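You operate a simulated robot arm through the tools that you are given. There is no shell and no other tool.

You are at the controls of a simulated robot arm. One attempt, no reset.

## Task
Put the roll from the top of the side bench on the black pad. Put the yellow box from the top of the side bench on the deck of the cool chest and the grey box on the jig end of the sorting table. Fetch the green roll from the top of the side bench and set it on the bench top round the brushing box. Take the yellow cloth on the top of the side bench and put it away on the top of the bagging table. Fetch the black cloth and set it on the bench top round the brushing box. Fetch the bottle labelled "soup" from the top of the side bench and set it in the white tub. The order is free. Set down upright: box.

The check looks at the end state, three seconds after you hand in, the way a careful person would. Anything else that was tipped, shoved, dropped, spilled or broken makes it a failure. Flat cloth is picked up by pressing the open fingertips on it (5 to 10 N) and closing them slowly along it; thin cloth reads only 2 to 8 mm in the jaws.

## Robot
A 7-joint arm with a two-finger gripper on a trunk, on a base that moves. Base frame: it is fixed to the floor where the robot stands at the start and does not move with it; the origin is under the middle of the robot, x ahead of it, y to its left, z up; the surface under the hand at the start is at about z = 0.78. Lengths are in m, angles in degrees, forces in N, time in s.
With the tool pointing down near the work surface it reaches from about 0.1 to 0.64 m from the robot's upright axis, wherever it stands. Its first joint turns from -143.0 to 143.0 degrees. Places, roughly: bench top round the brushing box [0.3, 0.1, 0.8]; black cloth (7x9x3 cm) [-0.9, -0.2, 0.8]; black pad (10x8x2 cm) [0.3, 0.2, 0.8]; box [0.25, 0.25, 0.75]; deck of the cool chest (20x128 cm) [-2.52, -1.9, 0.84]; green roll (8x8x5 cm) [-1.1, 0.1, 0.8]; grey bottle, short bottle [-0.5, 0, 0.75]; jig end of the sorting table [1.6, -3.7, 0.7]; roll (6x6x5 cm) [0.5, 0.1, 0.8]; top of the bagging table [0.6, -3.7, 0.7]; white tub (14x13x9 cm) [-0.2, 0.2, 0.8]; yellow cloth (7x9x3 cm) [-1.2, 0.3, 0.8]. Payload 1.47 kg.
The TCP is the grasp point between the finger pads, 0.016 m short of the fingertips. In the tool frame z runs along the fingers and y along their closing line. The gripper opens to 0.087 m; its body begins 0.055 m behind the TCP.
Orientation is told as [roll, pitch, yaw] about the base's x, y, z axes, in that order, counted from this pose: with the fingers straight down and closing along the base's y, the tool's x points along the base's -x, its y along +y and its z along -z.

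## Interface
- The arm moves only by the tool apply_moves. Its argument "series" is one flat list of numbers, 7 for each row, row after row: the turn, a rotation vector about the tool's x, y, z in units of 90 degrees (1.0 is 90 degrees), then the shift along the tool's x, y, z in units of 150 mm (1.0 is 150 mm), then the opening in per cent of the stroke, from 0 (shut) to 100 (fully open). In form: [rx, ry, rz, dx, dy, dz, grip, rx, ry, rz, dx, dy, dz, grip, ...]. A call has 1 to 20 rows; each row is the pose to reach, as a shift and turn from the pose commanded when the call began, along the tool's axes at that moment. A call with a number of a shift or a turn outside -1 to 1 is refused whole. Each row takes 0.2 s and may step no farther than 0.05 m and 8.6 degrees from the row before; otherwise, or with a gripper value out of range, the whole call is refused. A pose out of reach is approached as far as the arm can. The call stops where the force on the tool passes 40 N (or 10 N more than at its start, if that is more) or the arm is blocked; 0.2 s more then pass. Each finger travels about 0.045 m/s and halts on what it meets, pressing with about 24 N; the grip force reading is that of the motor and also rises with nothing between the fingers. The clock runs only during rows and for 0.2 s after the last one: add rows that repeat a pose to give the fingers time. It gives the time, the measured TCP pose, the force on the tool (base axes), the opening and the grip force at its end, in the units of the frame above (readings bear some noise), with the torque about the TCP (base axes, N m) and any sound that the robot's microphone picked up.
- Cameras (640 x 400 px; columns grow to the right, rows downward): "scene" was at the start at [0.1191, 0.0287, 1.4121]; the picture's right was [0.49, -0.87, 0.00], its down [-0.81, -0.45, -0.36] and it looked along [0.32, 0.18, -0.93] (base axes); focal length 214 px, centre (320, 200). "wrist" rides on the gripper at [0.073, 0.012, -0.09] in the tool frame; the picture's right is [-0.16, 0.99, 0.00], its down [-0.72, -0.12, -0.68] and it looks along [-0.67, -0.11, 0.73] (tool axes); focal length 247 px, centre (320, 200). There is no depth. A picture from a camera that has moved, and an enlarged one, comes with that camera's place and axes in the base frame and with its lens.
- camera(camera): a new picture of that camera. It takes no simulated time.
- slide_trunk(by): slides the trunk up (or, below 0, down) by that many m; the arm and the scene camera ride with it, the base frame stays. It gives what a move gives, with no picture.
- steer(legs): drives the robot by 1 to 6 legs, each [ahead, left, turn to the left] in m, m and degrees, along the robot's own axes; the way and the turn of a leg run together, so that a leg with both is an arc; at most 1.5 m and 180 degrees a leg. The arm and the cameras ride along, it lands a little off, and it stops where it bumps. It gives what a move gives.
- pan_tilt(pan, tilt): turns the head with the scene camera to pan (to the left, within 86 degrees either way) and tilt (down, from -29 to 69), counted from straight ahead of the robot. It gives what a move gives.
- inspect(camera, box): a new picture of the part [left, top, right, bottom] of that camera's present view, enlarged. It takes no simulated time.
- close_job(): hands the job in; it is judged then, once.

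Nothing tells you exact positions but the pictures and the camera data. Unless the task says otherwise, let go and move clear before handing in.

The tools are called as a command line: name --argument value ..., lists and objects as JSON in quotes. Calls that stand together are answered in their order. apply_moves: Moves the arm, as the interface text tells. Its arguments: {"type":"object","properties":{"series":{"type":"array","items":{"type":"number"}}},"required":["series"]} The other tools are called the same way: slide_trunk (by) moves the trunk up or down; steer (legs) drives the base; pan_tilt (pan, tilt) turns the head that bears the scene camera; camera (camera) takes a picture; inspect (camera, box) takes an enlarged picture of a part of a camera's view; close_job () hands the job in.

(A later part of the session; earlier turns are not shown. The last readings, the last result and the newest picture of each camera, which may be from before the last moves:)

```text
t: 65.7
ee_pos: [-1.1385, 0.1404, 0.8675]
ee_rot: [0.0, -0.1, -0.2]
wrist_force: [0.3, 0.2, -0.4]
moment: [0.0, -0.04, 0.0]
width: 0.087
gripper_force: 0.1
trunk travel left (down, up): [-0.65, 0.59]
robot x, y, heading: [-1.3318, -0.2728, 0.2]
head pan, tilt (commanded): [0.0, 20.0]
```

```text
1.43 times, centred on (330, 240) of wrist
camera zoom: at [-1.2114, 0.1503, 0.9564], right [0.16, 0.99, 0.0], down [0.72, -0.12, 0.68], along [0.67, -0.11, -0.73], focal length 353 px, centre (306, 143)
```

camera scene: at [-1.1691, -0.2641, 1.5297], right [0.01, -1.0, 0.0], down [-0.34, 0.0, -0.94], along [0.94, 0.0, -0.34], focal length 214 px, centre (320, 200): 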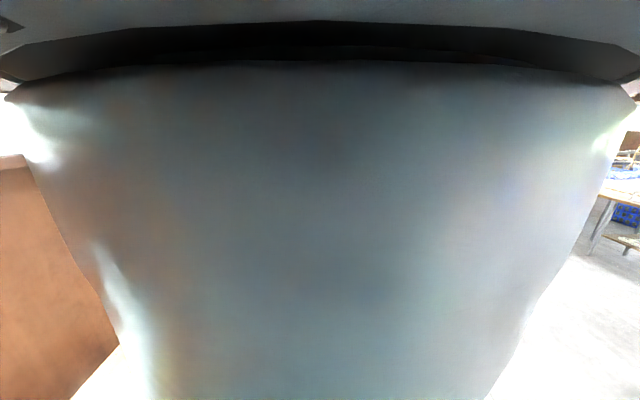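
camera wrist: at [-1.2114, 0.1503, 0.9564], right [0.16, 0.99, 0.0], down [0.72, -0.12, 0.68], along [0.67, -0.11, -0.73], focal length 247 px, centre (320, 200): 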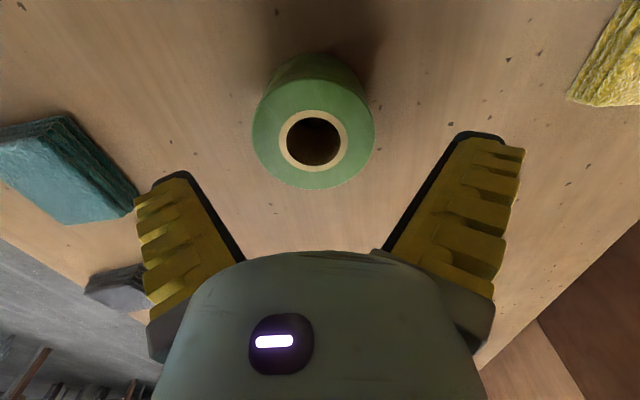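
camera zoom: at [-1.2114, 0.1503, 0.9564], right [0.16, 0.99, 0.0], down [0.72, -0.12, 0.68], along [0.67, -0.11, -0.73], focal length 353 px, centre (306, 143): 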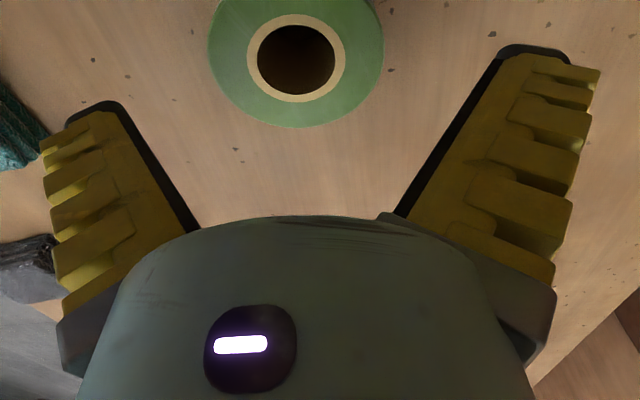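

The jaws clearly splay outward toward the tips when open. I'll raise a little and view the fingers at several openings to understand where they are parallel.

slide_trunk --by 0.1

apply_moves --series '[0, 0, 0, 0, 0, 0, 85, 0, 0, 0, 0, 0, 0, 70, 0, 0, 0, 0, 0, 0, 70, 0, 0, 0, 0, 0, 0, 70]'

camera --camera "wrist"

apply_moves --series '[0, 0, 0, 0, 0, 0, 35, 0, 0, 0, 0, 0, 0, 10, 0, 0, 0, 0, 0, 0, 0, 0, 0, 0, 0, 0, 0, 0, 0, 0, 0, 0, 0, 0, 0]'

camera --camera "wrist"

```text
t: 67.1
ee_pos: [-1.1388, 0.1389, 0.9682]
ee_rot: [0.2, 0.0, -0.2]
wrist_force: [-0.1, -0.4, 0.5]
moment: [-0.02, -0.02, 0.03]
width: 0.0869
gripper_force: 0.1
trunk travel left (down, up): [-0.75, 0.49]
robot x, y, heading: [-1.3293, -0.2712, 0.2]
head pan, tilt (commanded): [0.0, 20.0]
```

```text
t: 68.1
ee_pos: [-1.1391, 0.14, 0.9681]
ee_rot: [0.1, -0.1, -0.3]
wrist_force: [-0.6, 0.5, 0.3]
moment: [0.01, 0.03, 0.01]
width: 0.0652
gripper_force: 3.2
trunk travel left (down, up): [-0.75, 0.49]
robot x, y, heading: [-1.3318, -0.2686, 0.5]
head pan, tilt (commanded): [0.0, 20.0]
```

```text
taken
camera wrist: at [-1.2114, 0.1502, 1.0563], right [0.16, 0.99, 0.0], down [0.72, -0.12, 0.68], along [0.67, -0.11, -0.73], focal length 247 px, centre (320, 200)
```

wrist: 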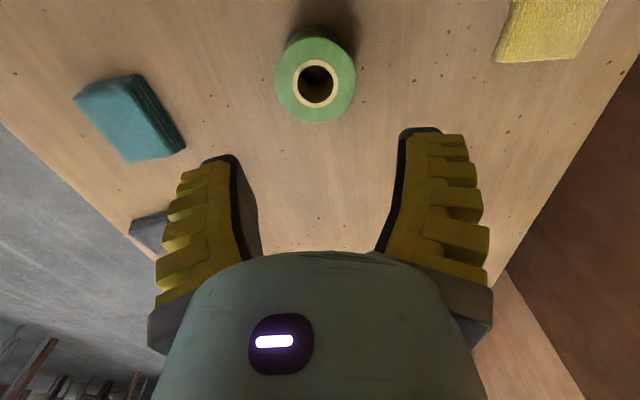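

```text
t: 69.3
ee_pos: [-1.1385, 0.1393, 0.967]
ee_rot: [0.0, 0.0, -0.2]
wrist_force: [-0.8, 0.2, -0.8]
moment: [0.0, -0.02, 0.0]
width: 0.0
gripper_force: 20.4
trunk travel left (down, up): [-0.75, 0.49]
robot x, y, heading: [-1.3316, -0.2691, 0.2]
head pan, tilt (commanded): [0.0, 20.0]
```

```text
taken
camera wrist: at [-1.2114, 0.1502, 1.0563], right [0.16, 0.99, 0.0], down [0.72, -0.12, 0.68], along [0.67, -0.11, -0.73], focal length 247 px, centre (320, 200)
```

wrist: 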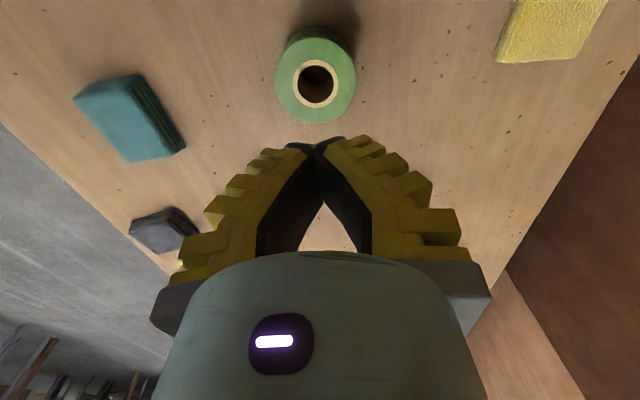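

The jaws pivot: they are splayed at wide opening, parallel near 40 mm. So a wide object must be gripped near the fingertips. I'll re-centre on the roll, grip its upper part with the tips, and test-lift only 15 mm.

apply_moves --series '[0, 0, 0, 0.007, -0.03, 0, 50, 0, 0, 0, 0.007, -0.03, 0, 100, 0, 0, 0, 0.007, -0.03, 0, 100, 0, 0, 0, 0.007, -0.03, 0, 100, 0, 0, 0, 0.007, -0.03, 0.15, 100, 0, 0, 0, 0.007, -0.03, 0.3, 100, 0, 0, 0, 0.007, -0.03, 0.45, 100, 0, 0, 0, 0.007, -0.03, 0.6, 100, 0, 0, 0, 0.007, -0.03, 0.75, 100, 0, 0, 0, 0.007, -0.03, 0.85, 100, 0, 0, 0, 0.007, -0.03, 0.92, 100, 0, 0, 0, 0.007, -0.03, 0.92, 100, 0, 0, 0, 0.007, -0.03, 0.92, 60, 0, 0, 0, 0.007, -0.03, 0.92, 30, 0, 0, 0, 0.007, -0.03, 0.92, 10, 0, 0, 0, 0.007, -0.03, 0.92, 10]'

camera --camera "wrist"

```text
t: 72.7
ee_pos: [-1.1403, 0.1355, 0.83]
ee_rot: [0.1, 0.0, -0.2]
wrist_force: [-0.7, -0.5, 2.8]
moment: [0.03, 0.02, 0.01]
width: 0.0639
gripper_force: 23.8
trunk travel left (down, up): [-0.75, 0.49]
robot x, y, heading: [-1.3312, -0.2707, 0.2]
head pan, tilt (commanded): [0.0, 20.0]
```

```text
taken
camera wrist: at [-1.2126, 0.146, 0.9188], right [0.16, 0.99, 0.0], down [0.72, -0.12, 0.68], along [0.67, -0.11, -0.73], focal length 247 px, centre (320, 200)
```

wrist: 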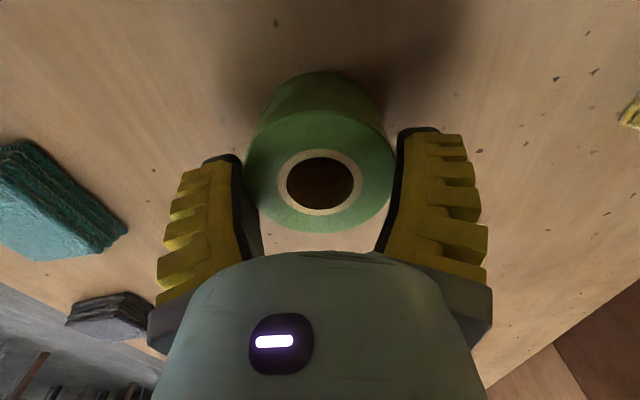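

The tips hold the roll's upper part at 64 mm reading. Now a gentle test lift of about 2 cm.

apply_moves --series '[0, 0, 0, 0, 0, -0.02, 10, 0, 0, 0, 0, 0, -0.05, 10, 0, 0, 0, 0, 0, -0.08, 10, 0, 0, 0, 0, 0, -0.11, 10, 0, 0, 0, 0, 0, -0.14, 10]'

camera --camera "wrist"

```text
t: 73.9
ee_pos: [-1.1387, 0.1335, 0.8499]
ee_rot: [0.0, 0.0, -0.2]
wrist_force: [-0.3, 0.6, -0.5]
moment: [0.01, 0.02, 0.0]
width: 0.0638
gripper_force: 23.6
trunk travel left (down, up): [-0.75, 0.49]
robot x, y, heading: [-1.327, -0.2728, 0.3]
head pan, tilt (commanded): [0.0, 20.0]
```

```text
taken
camera wrist: at [-1.2127, 0.1449, 0.9393], right [0.16, 0.99, 0.0], down [0.72, -0.12, 0.68], along [0.67, -0.11, -0.73], focal length 247 px, centre (320, 200)
```

wrist: 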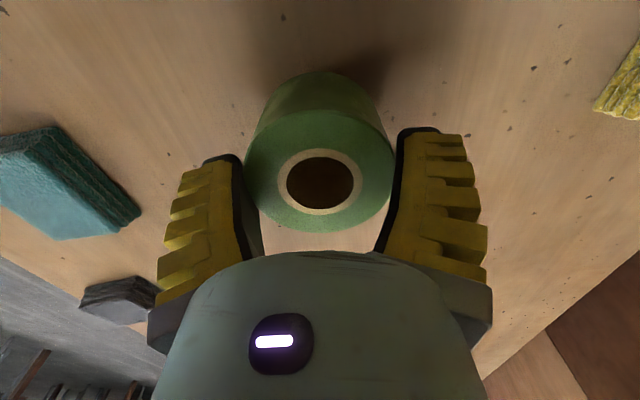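

The roll lifts with the hand. I'll raise it further with the trunk and verify the grip holds.

slide_trunk --by 0.1

slide_trunk --by 0.22

camera --camera "wrist"

```text
t: 75.2
ee_pos: [-1.1391, 0.1331, 0.9489]
ee_rot: [-0.1, 0.0, -0.2]
wrist_force: [0.7, -0.1, -1.6]
moment: [-0.03, 0.0, 0.01]
width: 0.0635
gripper_force: 23.7
trunk travel left (down, up): [-0.85, 0.39]
robot x, y, heading: [-1.3291, -0.2731, -0.2]
head pan, tilt (commanded): [0.0, 20.0]
```

```text
t: 77.5
ee_pos: [-1.1392, 0.1342, 1.1709]
ee_rot: [0.1, 0.1, -0.2]
wrist_force: [-0.3, 0.2, -0.7]
moment: [0.03, -0.01, -0.01]
width: 0.0629
gripper_force: 24.3
trunk travel left (down, up): [-1.07, 0.17]
robot x, y, heading: [-1.331, -0.2705, 0.2]
head pan, tilt (commanded): [0.0, 20.0]
```

```text
taken
camera wrist: at [-1.2124, 0.145, 1.2591], right [0.16, 0.99, 0.0], down [0.72, -0.12, 0.68], along [0.67, -0.11, -0.73], focal length 247 px, centre (320, 200)
```

wrist: 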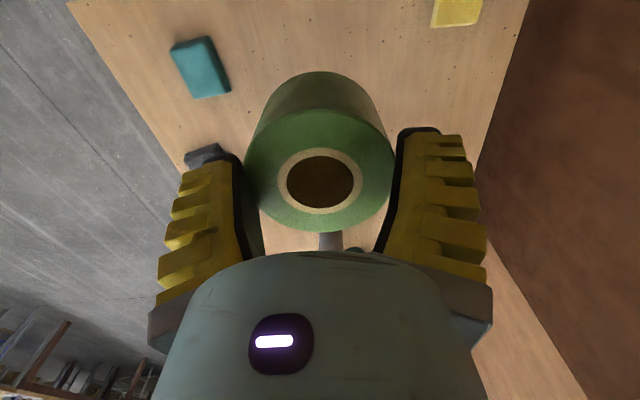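

The roll holds (only a hint of creep), so I'll drive it straight to the open bench spot next to the brushing box.

steer --legs '[[1.25, 0.095, 0]]'

camera --camera "wrist"

```text
t: 83.9
ee_pos: [0.1143, 0.232, 1.1694]
ee_rot: [0.1, 0.1, -0.4]
wrist_force: [0.2, 0.5, -1.0]
moment: [0.0, 0.01, -0.02]
width: 0.0619
gripper_force: 24.0
trunk travel left (down, up): [-1.07, 0.17]
robot x, y, heading: [-0.0786, -0.1725, -0.2]
head pan, tilt (commanded): [0.0, 20.0]
```

```text
taken
camera wrist: at [0.0421, 0.2427, 1.2593], right [0.16, 0.99, 0.0], down [0.72, -0.12, 0.68], along [0.67, -0.11, -0.73], focal length 247 px, centre (320, 200)
```

wrist: 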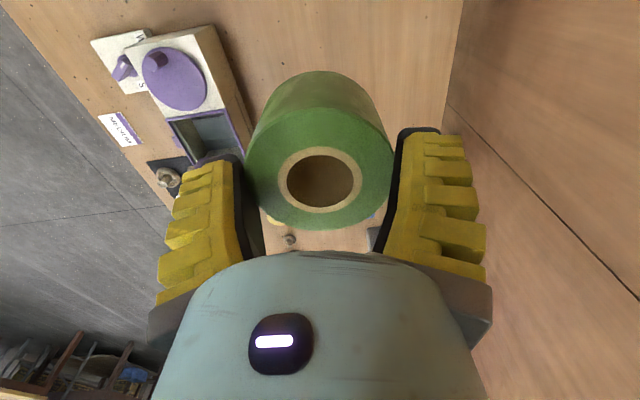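

The spot at about [0.13, 0.21] is clear: brushing box edge at y ≈ 0.07, pad from x ≈ 0.22. I'll nudge over and lower the roll down.

apply_moves --series '[0, 0, 0, -0.05, -0.07, 0, 10, 0, 0, 0, -0.1, -0.14, 0, 10]'

slide_trunk --by -0.3

camera --camera "wrist"

```text
t: 84.5
ee_pos: [0.1291, 0.2104, 1.1697]
ee_rot: [0.0, 0.0, -0.4]
wrist_force: [0.0, -1.2, -0.7]
moment: [0.01, -0.01, -0.01]
width: 0.0617
gripper_force: 24.4
trunk travel left (down, up): [-1.07, 0.17]
robot x, y, heading: [-0.0786, -0.1704, 0.0]
head pan, tilt (commanded): [0.0, 20.0]
```

```text
t: 87.5
ee_pos: [0.1301, 0.2108, 0.8698]
ee_rot: [0.2, 0.0, -0.3]
wrist_force: [-0.1, -0.5, -0.9]
moment: [-0.01, -0.01, 0.01]
width: 0.0612
gripper_force: 24.0
trunk travel left (down, up): [-0.77, 0.47]
robot x, y, heading: [-0.0791, -0.1748, -0.0]
head pan, tilt (commanded): [0.0, 20.0]
```

```text
taken
camera wrist: at [0.0571, 0.2216, 0.9592], right [0.16, 0.99, 0.0], down [0.72, -0.12, 0.68], along [0.67, -0.11, -0.73], focal length 247 px, centre (320, 200)
```

wrist: 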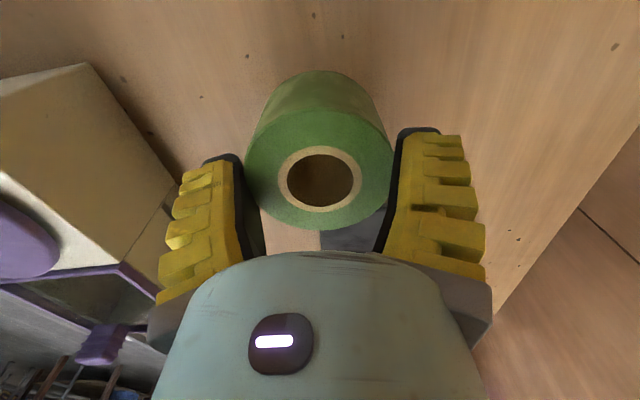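

Plenty of clearance from the brushing box. I'll lower the last few centimetres slowly.

apply_moves --series '[0, 0, 0, 0, 0, 0.05, 10, 0, 0, 0, 0, 0, 0.1, 10, 0, 0, 0, 0, 0, 0.15, 10, 0, 0, 0, 0, 0, 0.18, 10, 0, 0, 0, 0, 0, 0.21, 10]'

```text
t: 88.7
ee_pos: [0.129, 0.2107, 0.8387]
ee_rot: [-0.1, -0.1, -0.5]
wrist_force: [-0.7, 0.3, -2.3]
moment: [-0.01, 0.01, -0.02]
width: 0.0613
gripper_force: 24.4
trunk travel left (down, up): [-0.77, 0.47]
robot x, y, heading: [-0.0753, -0.1717, 0.1]
head pan, tilt (commanded): [0.0, 20.0]
```

apply_moves --series '[0, 0, 0, 0, 0, 0.01, 10, 0, 0, 0, 0, 0, 0.02, 10, 0, 0, 0, 0, 0, 0.03, 10]'

```text
t: 89.5
ee_pos: [0.1303, 0.211, 0.8347]
ee_rot: [0.1, -0.1, -0.5]
wrist_force: [0.3, 0.1, -2.0]
moment: [-0.01, 0.01, 0.0]
width: 0.0612
gripper_force: 23.9
trunk travel left (down, up): [-0.77, 0.47]
robot x, y, heading: [-0.0756, -0.1716, 0.1]
head pan, tilt (commanded): [0.0, 20.0]
```

No contact yet (about 2 N of weight still hangs). Continuing in small steps.

apply_moves --series '[0, 0, 0, 0, 0, 0.014, 10, 0, 0, 0, 0, 0, 0.027, 10]'

camera --camera "wrist"

```text
t: 90.1
ee_pos: [0.1304, 0.2099, 0.8314]
ee_rot: [0.1, 0.0, -0.4]
wrist_force: [-1.9, -4.6, 14.4]
moment: [-0.14, -0.01, -0.05]
width: 0.0639
gripper_force: 24.6
trunk travel left (down, up): [-0.77, 0.47]
robot x, y, heading: [-0.0746, -0.1745, -0.0]
head pan, tilt (commanded): [0.0, 20.0]
```

```text
taken
camera wrist: at [0.0569, 0.2217, 0.9201], right [0.16, 0.99, 0.0], down [0.72, -0.12, 0.68], along [0.67, -0.11, -0.73], focal length 247 px, centre (320, 200)
```

wrist: 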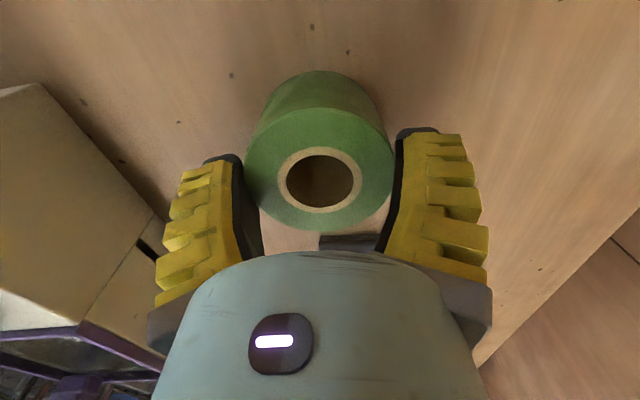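

The roll is on the bench (14 N upward). I'll release and lift straight up.

apply_moves --series '[0, 0, 0, 0, 0, -0.01, 70, 0, 0, 0, 0, 0, -0.01, 100, 0, 0, 0, 0, 0, -0.01, 100, 0, 0, 0, 0, 0, -0.1, 100, 0, 0, 0, 0, 0, -0.3, 100, 0, 0, 0, 0, 0, -0.5, 100]'

slide_trunk --by 0.25

camera --camera "wrist"

```text
t: 91.5
ee_pos: [0.1299, 0.2097, 0.905]
ee_rot: [-0.1, 0.0, -0.4]
wrist_force: [-0.3, 0.0, 0.4]
moment: [0.03, -0.01, 0.0]
width: 0.087
gripper_force: 0.0
trunk travel left (down, up): [-0.77, 0.47]
robot x, y, heading: [-0.0739, -0.1736, -0.2]
head pan, tilt (commanded): [0.0, 20.0]
```

```text
t: 94.0
ee_pos: [0.1296, 0.21, 1.1546]
ee_rot: [0.2, 0.0, -0.3]
wrist_force: [-0.1, -0.8, -0.6]
moment: [0.01, -0.03, 0.0]
width: 0.087
gripper_force: 0.0
trunk travel left (down, up): [-1.02, 0.22]
robot x, y, heading: [-0.076, -0.1747, 0.1]
head pan, tilt (commanded): [0.0, 20.0]
```

```text
taken
camera wrist: at [0.0566, 0.2213, 1.244], right [0.16, 0.99, 0.0], down [0.72, -0.12, 0.68], along [0.67, -0.11, -0.73], focal length 247 px, centre (320, 200)
```

wrist: 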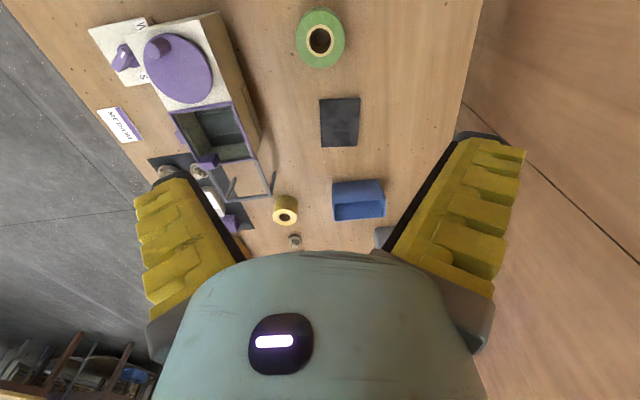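

The green roll stands well on the bench. Next is the yellow roll at about [0.477, 0.069]; I'll drive over it and lower to look.

steer --legs '[[0.345, -0.142, 0]]'

slide_trunk --by -0.17

camera --camera "wrist"

```text
t: 96.4
ee_pos: [0.4707, 0.0683, 1.1557]
ee_rot: [0.1, 0.0, -0.2]
wrist_force: [0.0, 0.1, -0.5]
moment: [0.0, -0.01, 0.02]
width: 0.0871
gripper_force: 0.1
trunk travel left (down, up): [-1.02, 0.22]
robot x, y, heading: [0.2687, -0.3159, 0.1]
head pan, tilt (commanded): [0.0, 20.0]
```

```text
t: 98.3
ee_pos: [0.4717, 0.0683, 0.985]
ee_rot: [0.1, -0.1, -0.2]
wrist_force: [0.1, -0.3, 0.4]
moment: [0.01, -0.01, 0.0]
width: 0.0869
gripper_force: 0.0
trunk travel left (down, up): [-0.85, 0.39]
robot x, y, heading: [0.2677, -0.3171, 0.1]
head pan, tilt (commanded): [0.0, 20.0]
```

```text
taken
camera wrist: at [0.3987, 0.0791, 1.0742], right [0.16, 0.99, 0.0], down [0.72, -0.12, 0.68], along [0.67, -0.11, -0.73], focal length 247 px, centre (320, 200)
```

wrist: 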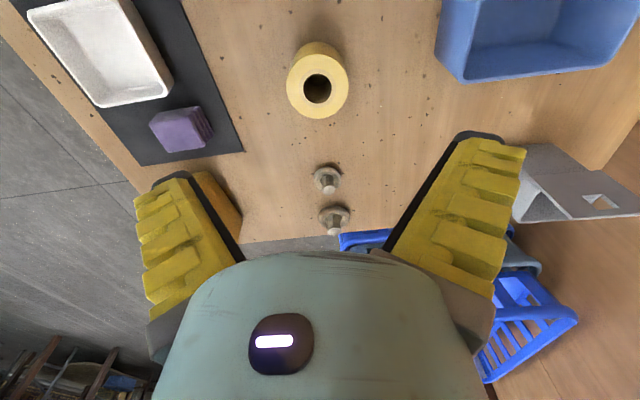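

The yellow roll is at about [0.481, 0.063], 60 mm wide. I'll align and lower close to it, then check.

apply_moves --series '[0, 0, 0, -0.064, -0.037, 0, 100, 0, 0, 0, -0.064, -0.037, 0.2, 100, 0, 0, 0, -0.064, -0.037, 0.4, 100, 0, 0, 0, -0.064, -0.037, 0.6, 100, 0, 0, 0, -0.064, -0.037, 0.8, 100, 0, 0, 0, -0.064, -0.037, 0.8, 100]'

camera --camera "wrist"

```text
t: 99.7
ee_pos: [0.4808, 0.0533, 0.8848]
ee_rot: [0.1, -0.1, -0.3]
wrist_force: [-0.2, -0.1, 0.3]
moment: [0.0, -0.04, 0.01]
width: 0.0868
gripper_force: 0.0
out of reach, approached as far as the arm can: row 5, 6
trunk travel left (down, up): [-0.85, 0.39]
robot x, y, heading: [0.2668, -0.3133, 0.0]
head pan, tilt (commanded): [0.0, 20.0]
```

```text
taken
camera wrist: at [0.4091, 0.0641, 0.9733], right [0.16, 0.99, 0.0], down [0.72, -0.12, 0.68], along [0.67, -0.11, -0.73], focal length 247 px, centre (320, 200)
```

wrist: 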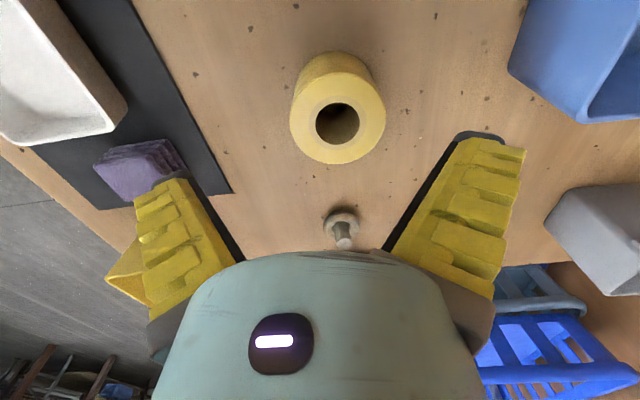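

The arm hit its downward reach limit, so I'll raise the hand relative to the trunk and use the trunk for height instead.

apply_moves --series '[0, 0, 0, 0, 0, -0.2, 100, 0, 0, 0, 0, 0, -0.4, 100, 0, 0, 0, 0, 0, -0.6, 100, 0, 0, 0, 0, 0, -0.6, 100]'

slide_trunk --by -0.08

camera --camera "wrist"

```text
t: 100.7
ee_pos: [0.482, 0.0543, 0.9749]
ee_rot: [0.1, 0.0, -0.3]
wrist_force: [0.7, -1.2, -0.3]
moment: [-0.01, 0.01, 0.02]
width: 0.087
gripper_force: 0.1
trunk travel left (down, up): [-0.85, 0.39]
robot x, y, heading: [0.2612, -0.3147, 0.1]
head pan, tilt (commanded): [0.0, 20.0]
```

```text
t: 101.9
ee_pos: [0.4822, 0.0528, 0.8946]
ee_rot: [0.1, 0.0, -0.3]
wrist_force: [-0.2, 0.5, -1.0]
moment: [0.01, 0.01, -0.01]
width: 0.0872
gripper_force: 0.1
trunk travel left (down, up): [-0.77, 0.47]
robot x, y, heading: [0.2677, -0.3133, 0.1]
head pan, tilt (commanded): [0.0, 20.0]
```

```text
taken
camera wrist: at [0.4091, 0.0645, 0.9838], right [0.16, 0.99, 0.0], down [0.72, -0.12, 0.68], along [0.67, -0.11, -0.73], focal length 247 px, centre (320, 200)
```

wrist: 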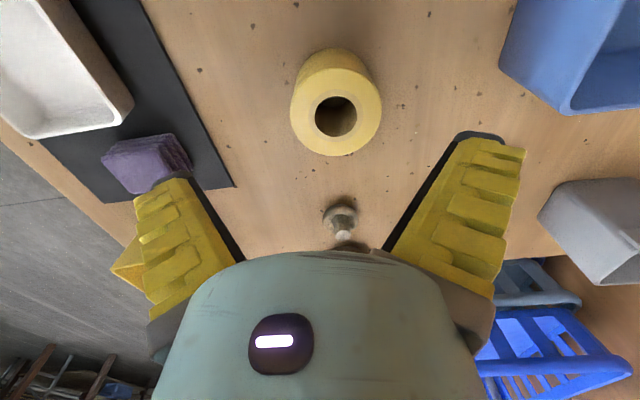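

The roll is 1 cm to the +y side of the hand. I'll shift, lower so the tips sit about 1 cm below its top, and close.

apply_moves --series '[0, 0, 0, 0.01, 0.07, 0, 100, 0, 0, 0, 0.01, 0.07, 0.1, 100, 0, 0, 0, 0.01, 0.07, 0.2, 100, 0, 0, 0, 0.01, 0.07, 0.3, 100, 0, 0, 0, 0.01, 0.07, 0.36, 100, 0, 0, 0, 0.01, 0.07, 0.43, 100, 0, 0, 0, 0.01, 0.07, 0.43, 100, 0, 0, 0, 0.01, 0.07, 0.43, 70, 0, 0, 0, 0.01, 0.07, 0.43, 40, 0, 0, 0, 0.01, 0.07, 0.43, 20, 0, 0, 0, 0.01, 0.07, 0.43, 10, 0, 0, 0, 0.01, 0.07, 0.43, 10]'

camera --camera "wrist"

```text
t: 104.5
ee_pos: [0.4813, 0.0631, 0.8308]
ee_rot: [0.1, 0.0, -0.2]
wrist_force: [0.0, -0.5, 2.3]
moment: [-0.03, -0.04, -0.06]
width: 0.0542
gripper_force: 23.9
trunk travel left (down, up): [-0.77, 0.47]
robot x, y, heading: [0.2656, -0.3141, -0.0]
head pan, tilt (commanded): [0.0, 20.0]
```

```text
taken
camera wrist: at [0.408, 0.0752, 0.9193], right [0.16, 0.99, 0.0], down [0.72, -0.12, 0.68], along [0.67, -0.11, -0.73], focal length 247 px, centre (320, 200)
```

wrist: 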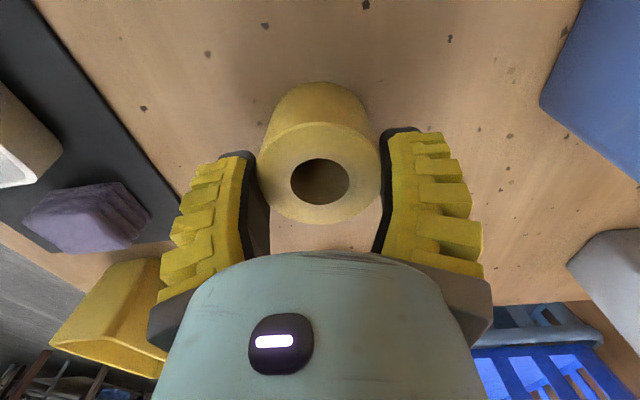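

Gripped at 54 mm. Gentle test lift now.

apply_moves --series '[0, 0, 0, 0, 0, -0.03, 5, 0, 0, 0, 0, 0, -0.07, 5, 0, 0, 0, 0, 0, -0.12, 5, 0, 0, 0, 0, 0, -0.17, 5]'

slide_trunk --by 0.06

camera --camera "wrist"

```text
t: 105.5
ee_pos: [0.4799, 0.063, 0.8543]
ee_rot: [-0.1, 0.1, -0.3]
wrist_force: [0.8, -0.1, -1.2]
moment: [0.03, 0.04, 0.01]
width: 0.0541
gripper_force: 23.8
trunk travel left (down, up): [-0.77, 0.47]
robot x, y, heading: [0.2681, -0.3166, 0.3]
head pan, tilt (commanded): [0.0, 20.0]
```

```text
t: 106.5
ee_pos: [0.4804, 0.0632, 0.9141]
ee_rot: [0.0, 0.0, -0.3]
wrist_force: [-0.7, 0.2, -1.1]
moment: [-0.04, 0.03, -0.02]
width: 0.054
gripper_force: 24.2
trunk travel left (down, up): [-0.83, 0.41]
robot x, y, heading: [0.2637, -0.3175, -0.2]
head pan, tilt (commanded): [0.0, 20.0]
```

```text
taken
camera wrist: at [0.4075, 0.0746, 1.0038], right [0.16, 0.99, 0.0], down [0.72, -0.12, 0.68], along [0.67, -0.11, -0.73], focal length 247 px, centre (320, 200)
```

wrist: 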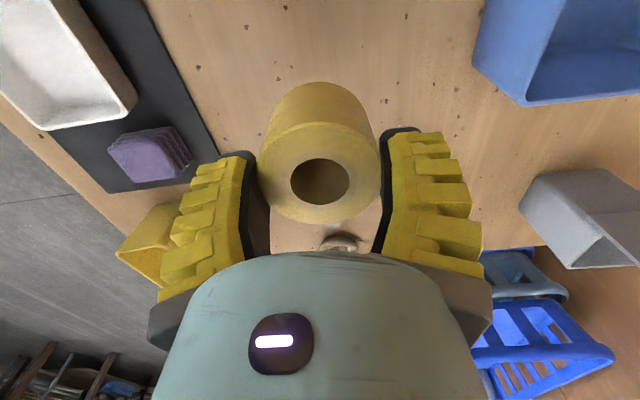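

Holding. I'll raise a bit more and move over the black pad.

slide_trunk --by 0.12

steer --legs '[[-0.206, 0.162, 0]]'

camera --camera "wrist"

```text
t: 108.0
ee_pos: [0.4799, 0.0623, 1.0363]
ee_rot: [0.1, 0.0, -0.3]
wrist_force: [0.1, 0.4, -0.3]
moment: [0.0, -0.01, -0.02]
width: 0.054
gripper_force: 24.2
trunk travel left (down, up): [-0.95, 0.29]
robot x, y, heading: [0.2648, -0.3146, 0.1]
head pan, tilt (commanded): [0.0, 20.0]
```

```text
t: 109.9
ee_pos: [0.2729, 0.2263, 1.0349]
ee_rot: [-0.1, 0.0, -0.2]
wrist_force: [-0.2, 0.7, -0.7]
moment: [0.01, -0.02, 0.0]
width: 0.054
gripper_force: 24.2
trunk travel left (down, up): [-0.95, 0.29]
robot x, y, heading: [0.0593, -0.1541, 0.1]
head pan, tilt (commanded): [0.0, 20.0]
```

```text
taken
camera wrist: at [0.2002, 0.2376, 1.1239], right [0.16, 0.99, 0.0], down [0.72, -0.12, 0.68], along [0.67, -0.11, -0.73], focal length 247 px, centre (320, 200)
```

wrist: 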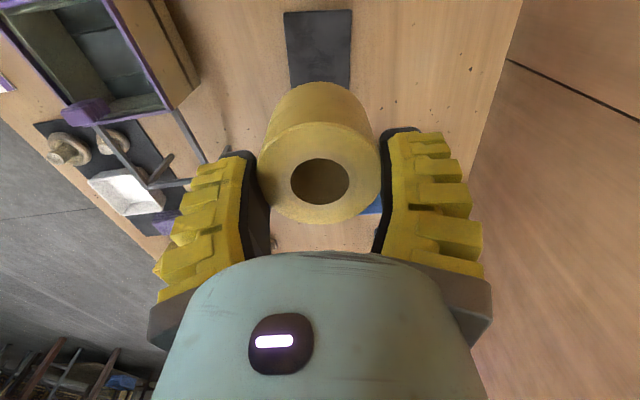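

The pad's centre works out to about [0.278, 0.224]. I'll adjust by 5 mm and lower the roll towards it.

apply_moves --series '[0, 0, 0, -0.033, -0.015, 0, 5, 0, 0, 0, -0.033, -0.015, 0, 5]'

slide_trunk --by -0.16

camera --camera "wrist"

```text
t: 110.5
ee_pos: [0.2779, 0.2243, 1.0362]
ee_rot: [0.1, 0.0, -0.3]
wrist_force: [-0.8, 0.1, -0.8]
moment: [0.0, -0.01, 0.01]
width: 0.0541
gripper_force: 23.7
trunk travel left (down, up): [-0.95, 0.29]
robot x, y, heading: [0.0591, -0.1544, 0.1]
head pan, tilt (commanded): [0.0, 20.0]
```

```text
t: 112.3
ee_pos: [0.2772, 0.2239, 0.8744]
ee_rot: [0.2, 0.0, -0.2]
wrist_force: [-0.4, 0.0, -0.3]
moment: [0.0, -0.01, 0.04]
width: 0.054
gripper_force: 23.9
trunk travel left (down, up): [-0.79, 0.45]
robot x, y, heading: [0.0587, -0.1551, 0.1]
head pan, tilt (commanded): [0.0, 20.0]
```

```text
taken
camera wrist: at [0.2051, 0.2355, 0.964], right [0.16, 0.99, 0.0], down [0.72, -0.12, 0.68], along [0.67, -0.11, -0.73], focal length 247 px, centre (320, 200)
```

wrist: 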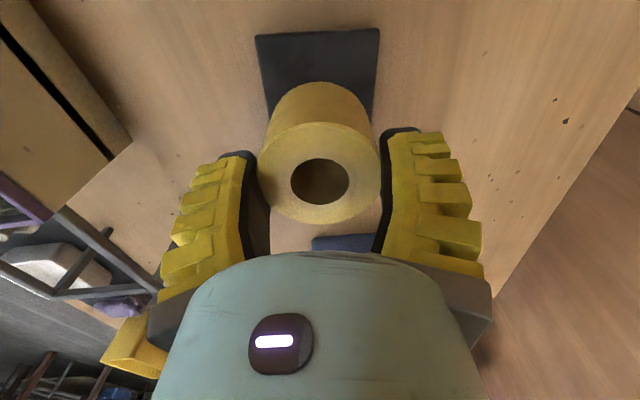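

Well aligned above the pad. Lowering slowly.

apply_moves --series '[0, 0, 0, -0.01, 0, 0.04, 5, 0, 0, 0, -0.01, 0, 0.08, 5, 0, 0, 0, -0.01, 0, 0.11, 5, 0, 0, 0, -0.01, 0, 0.13, 5, 0, 0, 0, -0.01, 0, 0.145, 5]'

```text
t: 113.5
ee_pos: [0.2781, 0.2251, 0.8538]
ee_rot: [0.0, 0.0, -0.3]
wrist_force: [-0.5, -0.4, -1.1]
moment: [0.0, 0.02, 0.0]
width: 0.054
gripper_force: 23.9
trunk travel left (down, up): [-0.79, 0.45]
robot x, y, heading: [0.0587, -0.1519, 0.2]
head pan, tilt (commanded): [0.0, 20.0]
```

apply_moves --series '[0, 0, 0, 0, 0, 0.014, 5, 0, 0, 0, 0, 0, 0.028, 5]'

```text
t: 114.1
ee_pos: [0.2786, 0.2251, 0.849]
ee_rot: [0.1, 0.0, -0.2]
wrist_force: [-0.6, 0.5, 0.3]
moment: [-0.02, 0.01, -0.01]
width: 0.0542
gripper_force: 24.0
trunk travel left (down, up): [-0.79, 0.45]
robot x, y, heading: [0.06, -0.156, 0.3]
head pan, tilt (commanded): [0.0, 20.0]
```

apply_moves --series '[0, 0, 0, 0, 0, 0.01, 5, 0, 0, 0, 0, 0, 0.02, 5]'

```text
t: 114.7
ee_pos: [0.2792, 0.2242, 0.8456]
ee_rot: [0.1, -0.1, -0.2]
wrist_force: [-0.6, -0.1, -1.6]
moment: [-0.02, -0.02, -0.01]
width: 0.0539
gripper_force: 23.9
trunk travel left (down, up): [-0.79, 0.45]
robot x, y, heading: [0.0584, -0.1516, -0.1]
head pan, tilt (commanded): [0.0, 20.0]
```

Not touching yet; continuing in 2–3 mm steps.

apply_moves --series '[0, 0, 0, 0, 0, 0.01, 5, 0, 0, 0, 0, 0, 0.02, 5, 0, 0, 0, 0, 0, 0.02, 5]'

camera --camera "wrist"

```text
t: 115.5
ee_pos: [0.2791, 0.2237, 0.8424]
ee_rot: [0.2, 0.0, -0.2]
wrist_force: [-0.6, -2.8, 11.4]
moment: [-0.06, -0.12, -0.01]
width: 0.0549
gripper_force: 24.0
trunk travel left (down, up): [-0.79, 0.45]
robot x, y, heading: [0.0572, -0.1559, 0.4]
head pan, tilt (commanded): [0.0, 20.0]
```

```text
taken
camera wrist: at [0.2065, 0.2354, 0.9323], right [0.16, 0.99, 0.0], down [0.72, -0.12, 0.68], along [0.67, -0.11, -0.73], focal length 247 px, centre (320, 200)
```

wrist: 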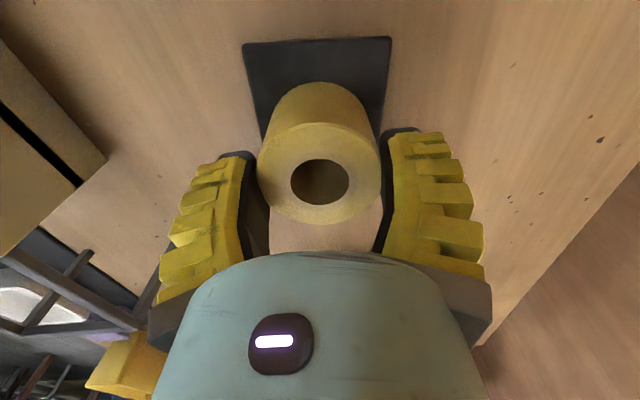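

Contact on the pad (11 N). Releasing and rising straight up.

apply_moves --series '[0, 0, 0, 0, 0, -0.01, 60, 0, 0, 0, 0, 0, -0.01, 80, 0, 0, 0, 0, 0, -0.01, 100, 0, 0, 0, 0, 0, -0.01, 100, 0, 0, 0, 0, 0, -0.12, 100, 0, 0, 0, 0, 0, -0.32, 100, 0, 0, 0, 0, 0, -0.45, 100]'

slide_trunk --by 0.25

camera --camera "wrist"

```text
t: 117.1
ee_pos: [0.2808, 0.2236, 0.9102]
ee_rot: [0.0, 0.1, -0.3]
wrist_force: [0.4, -0.4, -0.4]
moment: [0.01, -0.01, -0.01]
width: 0.0871
gripper_force: 0.1
trunk travel left (down, up): [-0.79, 0.45]
robot x, y, heading: [0.0598, -0.1509, 0.3]
head pan, tilt (commanded): [0.0, 20.0]
```

```text
t: 119.7
ee_pos: [0.2803, 0.2251, 1.1623]
ee_rot: [0.1, 0.0, -0.3]
wrist_force: [0.1, -0.6, 0.6]
moment: [0.01, -0.01, 0.01]
width: 0.0873
gripper_force: 0.1
trunk travel left (down, up): [-1.04, 0.2]
robot x, y, heading: [0.0584, -0.156, 0.2]
head pan, tilt (commanded): [0.0, 20.0]
```

```text
taken
camera wrist: at [0.2069, 0.2355, 1.2497], right [0.16, 0.99, 0.0], down [0.72, -0.12, 0.68], along [0.67, -0.11, -0.73], focal length 247 px, centre (320, 200)
```

wrist: 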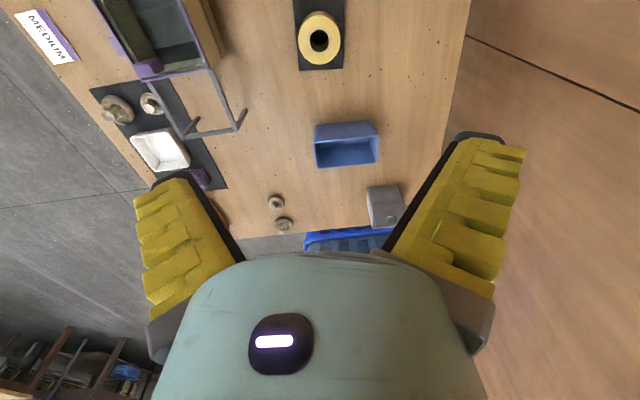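

The yellow roll stands on the pad. Now I need to tell which object is "the grey box": the pale grey thing at the bench end or the dark grey tub near [-0.08, 0.35]. I'll zoom in on the former first.

inspect --camera "wrist" --box '[290, 100, 430, 250]'

steer --legs '[[0.15, -0.05, 0]]'

camera --camera "wrist"

```text
2.67 times, centred on (360, 175) of wrist
camera zoom: at [0.2069, 0.2355, 1.2497], right [0.16, 0.99, 0.0], down [0.72, -0.12, 0.68], along [0.67, -0.11, -0.73], focal length 659 px, centre (213, 267)
```

zoom: 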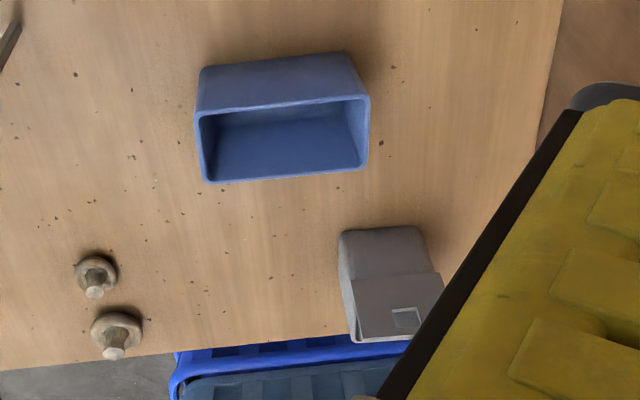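

```text
t: 121.1
ee_pos: [0.4287, 0.174, 1.1617]
ee_rot: [0.1, 0.1, -0.3]
wrist_force: [-0.1, 0.1, -0.6]
moment: [-0.01, 0.02, -0.01]
width: 0.0868
gripper_force: 0.1
trunk travel left (down, up): [-1.04, 0.2]
robot x, y, heading: [0.212, -0.2047, 0.1]
head pan, tilt (commanded): [0.0, 20.0]
```

```text
taken
camera wrist: at [0.3563, 0.1858, 1.2498], right [0.16, 0.99, 0.0], down [0.72, -0.12, 0.68], along [0.67, -0.11, -0.73], focal length 247 px, centre (320, 200)
```

wrist: 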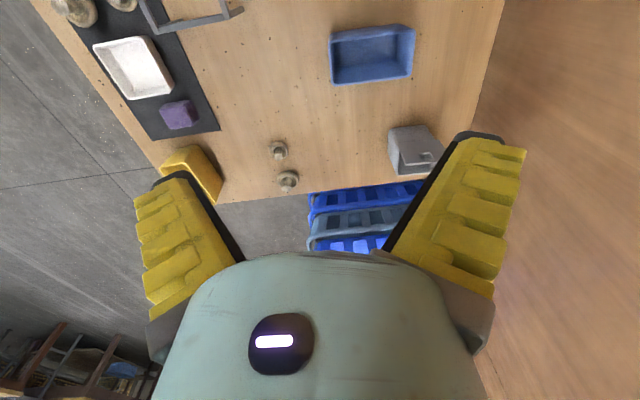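

inspect --camera "wrist" --box '[140, 0, 460, 220]'

inspect --camera "wrist" --box '[370, 100, 470, 200]'

```text
1.82 times, centred on (300, 110) of wrist
camera zoom: at [0.3563, 0.1858, 1.2498], right [0.16, 0.99, 0.0], down [0.72, -0.12, 0.68], along [0.67, -0.11, -0.73], focal length 449 px, centre (356, 364)
```

zoom: 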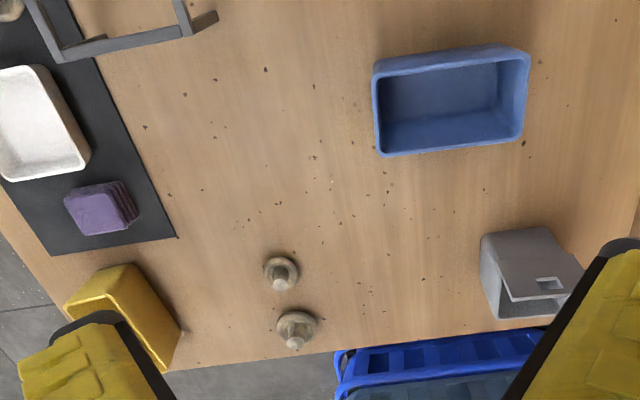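

```text
4.00 times, centred on (420, 150) of wrist
camera zoom: at [0.3563, 0.1858, 1.2498], right [0.16, 0.99, 0.0], down [0.72, -0.12, 0.68], along [0.67, -0.11, -0.73], focal length 988 px, centre (-80, 400)
```

zoom: 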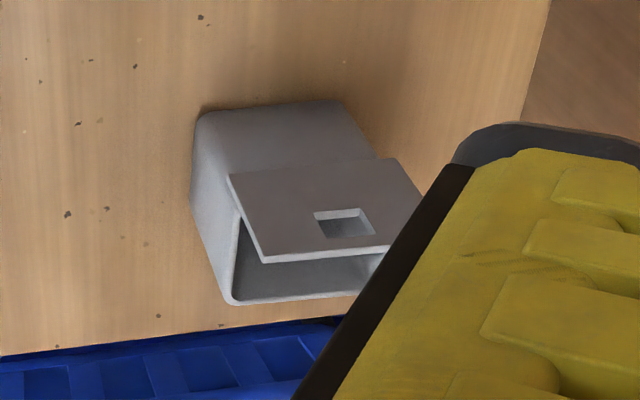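

The pale grey thing is a small bin with a perforated plate over its mouth, unlike the plain blue and yellow boxes. Now I'll look at the dark grey box on the left end of this area.

steer --legs '[[-0.72, 0.05, 0]]'

camera --camera "wrist"

inspect --camera "wrist" --box '[220, 0, 480, 200]'

```text
t: 125.0
ee_pos: [-0.2851, 0.224, 1.1612]
ee_rot: [0.2, 0.0, -0.5]
wrist_force: [0.7, -0.1, 0.8]
moment: [0.0, 0.0, -0.03]
width: 0.087
gripper_force: 0.0
trunk travel left (down, up): [-1.04, 0.2]
robot x, y, heading: [-0.5044, -0.1548, -0.3]
head pan, tilt (commanded): [0.0, 20.0]
```

```text
taken
camera wrist: at [-0.3569, 0.2345, 1.2498], right [0.16, 0.99, 0.0], down [0.72, -0.12, 0.68], along [0.67, -0.11, -0.73], focal length 247 px, centre (320, 200)
```

wrist: 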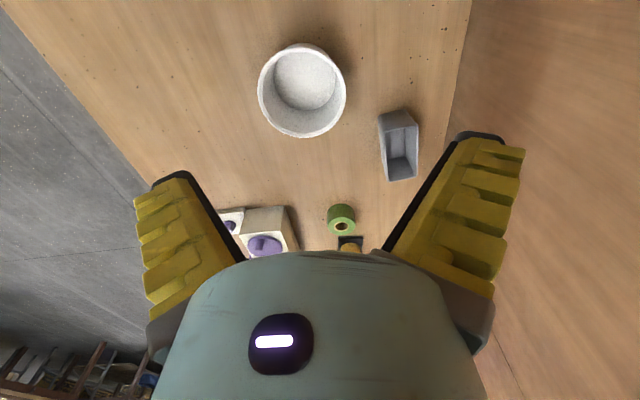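

```text
2.00 times, centred on (350, 100) of wrist
camera zoom: at [-0.3569, 0.2345, 1.2498], right [0.16, 0.99, 0.0], down [0.72, -0.12, 0.68], along [0.67, -0.11, -0.73], focal length 494 px, centre (260, 400)
```

zoom: 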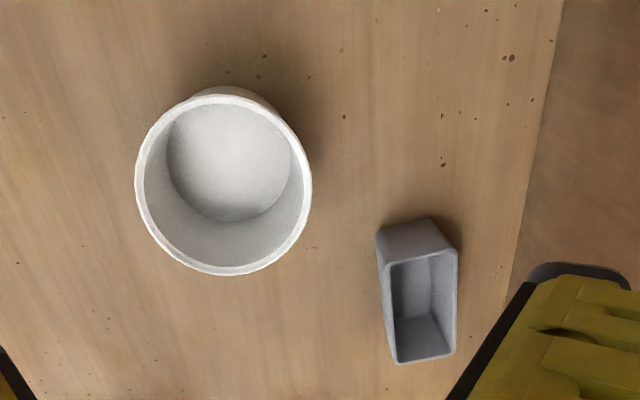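

The dark grey one is a plain rectangular box of the same kind as the blue and yellow ones (about 11.5 × 6 cm), so that is "the grey box". Next I'll look at the bottles to find the "soup" label.

steer --legs '[[-0.62, -0.12, 0]]'

camera --camera "wrist"

inspect --camera "wrist" --box '[250, 100, 410, 250]'

```text
t: 128.6
ee_pos: [-0.9013, 0.1043, 1.1612]
ee_rot: [0.1, 0.0, -0.5]
wrist_force: [-0.7, -0.8, -0.3]
moment: [0.0, 0.02, 0.01]
width: 0.0872
gripper_force: 0.0
trunk travel left (down, up): [-1.04, 0.2]
robot x, y, heading: [-1.1303, -0.2708, 0.0]
head pan, tilt (commanded): [0.0, 20.0]
```

```text
taken
camera wrist: at [-0.9745, 0.1158, 1.2497], right [0.17, 0.99, 0.0], down [0.72, -0.12, 0.68], along [0.67, -0.11, -0.73], focal length 247 px, centre (320, 200)
```

wrist: 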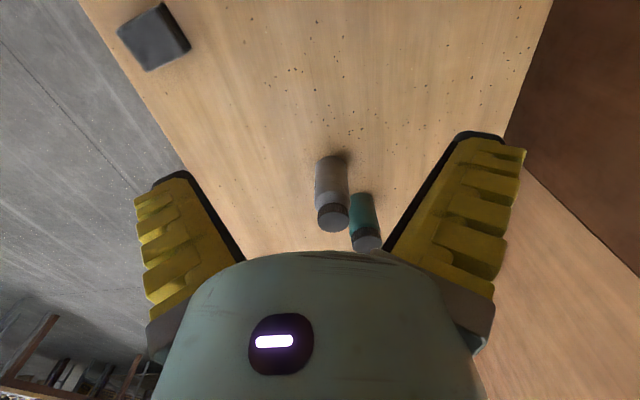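

```text
2.67 times, centred on (330, 175) of wrist
camera zoom: at [-0.9745, 0.1158, 1.2497], right [0.17, 0.99, 0.0], down [0.72, -0.12, 0.68], along [0.67, -0.11, -0.73], focal length 659 px, centre (293, 267)
```

zoom: 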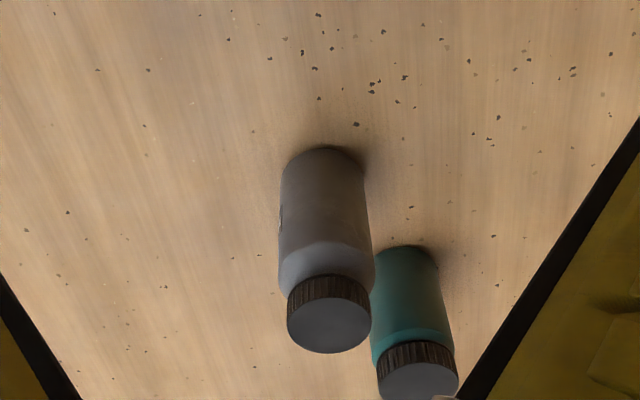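

No label faces this side. I'll turn the robot 90° left and look at the bottles from the front (−y) side of the bench.

steer --legs '[[0, 0, 90], [-0.35, -0.95, 0]]'

camera --camera "wrist"

```text
t: 137.6
ee_pos: [-0.553, -0.4062, 1.161]
ee_rot: [0.1, 0.0, 88.8]
wrist_force: [0.3, -0.3, -0.4]
moment: [-0.02, 0.01, 0.0]
width: 0.087
gripper_force: 0.0
trunk travel left (down, up): [-1.04, 0.2]
robot x, y, heading: [-0.1786, -0.635, 89.2]
head pan, tilt (commanded): [0.0, 20.0]
```

```text
taken
camera wrist: at [-0.5668, -0.4796, 1.2497], right [-0.98, 0.18, 0.0], down [0.13, 0.72, 0.68], along [0.12, 0.67, -0.73], focal length 247 px, centre (320, 200)
```

wrist: 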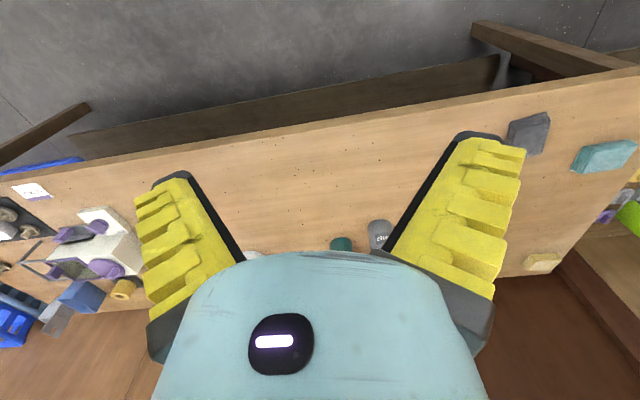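

A label is visible on the grey bottle. Zooming in (the picture is upside down).

inspect --camera "wrist" --box '[310, 205, 410, 255]'

steer --legs '[[0.22, 0.05, 0]]'

camera --camera "wrist"

```text
6.40 times, centred on (360, 230) of wrist
camera zoom: at [-0.5668, -0.4796, 1.2497], right [-0.98, 0.18, 0.0], down [0.13, 0.72, 0.68], along [0.12, 0.67, -0.73], focal length 1581 px, centre (64, 8)
```

zoom: 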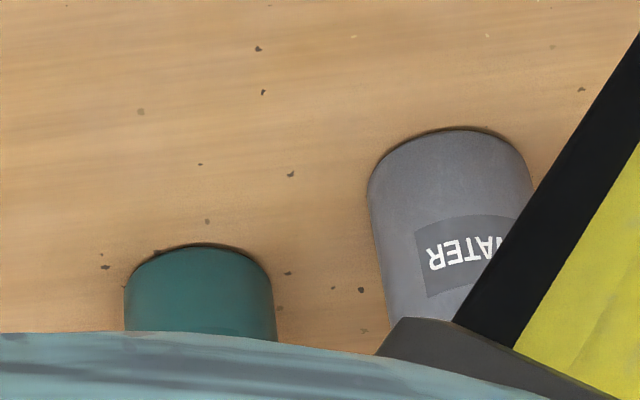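

```text
t: 139.3
ee_pos: [-0.601, -0.1884, 1.1609]
ee_rot: [0.0, 0.0, 88.9]
wrist_force: [0.3, -0.4, -2.0]
moment: [0.03, 0.02, -0.01]
width: 0.0869
gripper_force: 0.0
trunk travel left (down, up): [-1.04, 0.2]
robot x, y, heading: [-0.2294, -0.4175, 89.3]
head pan, tilt (commanded): [0.0, 20.0]
```

```text
taken
camera wrist: at [-0.6138, -0.2615, 1.2497], right [-0.98, 0.18, 0.0], down [0.13, 0.72, 0.68], along [0.12, 0.67, -0.73], focal length 247 px, centre (320, 200)
```

wrist: 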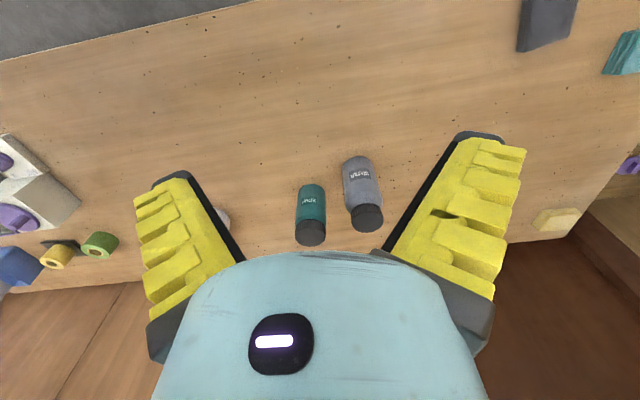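

inspect --camera "wrist" --box '[280, 145, 400, 255]'

inspect --camera "wrist" --box '[290, 175, 340, 225]'

```text
3.64 times, centred on (340, 200) of wrist
camera zoom: at [-0.6138, -0.2615, 1.2497], right [-0.98, 0.18, 0.0], down [0.13, 0.72, 0.68], along [0.12, 0.67, -0.73], focal length 898 px, centre (247, 200)
```

zoom: 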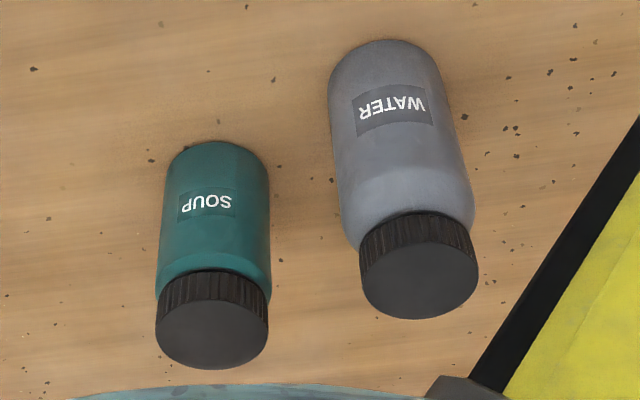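

```text
8.00 times, centred on (315, 200) of wrist
camera zoom: at [-0.6138, -0.2615, 1.2497], right [-0.98, 0.18, 0.0], down [0.13, 0.72, 0.68], along [0.12, 0.67, -0.73], focal length 1976 px, centre (360, 200)
```

zoom: 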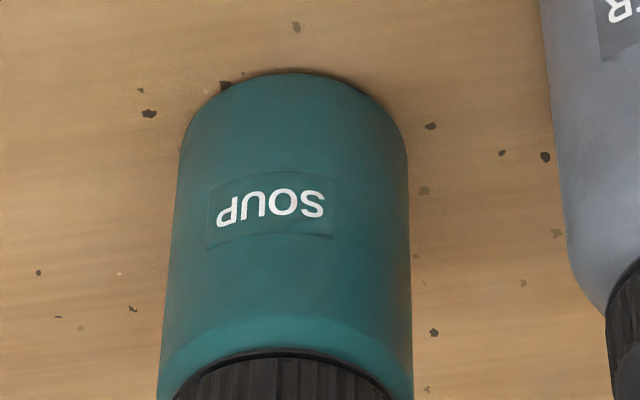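

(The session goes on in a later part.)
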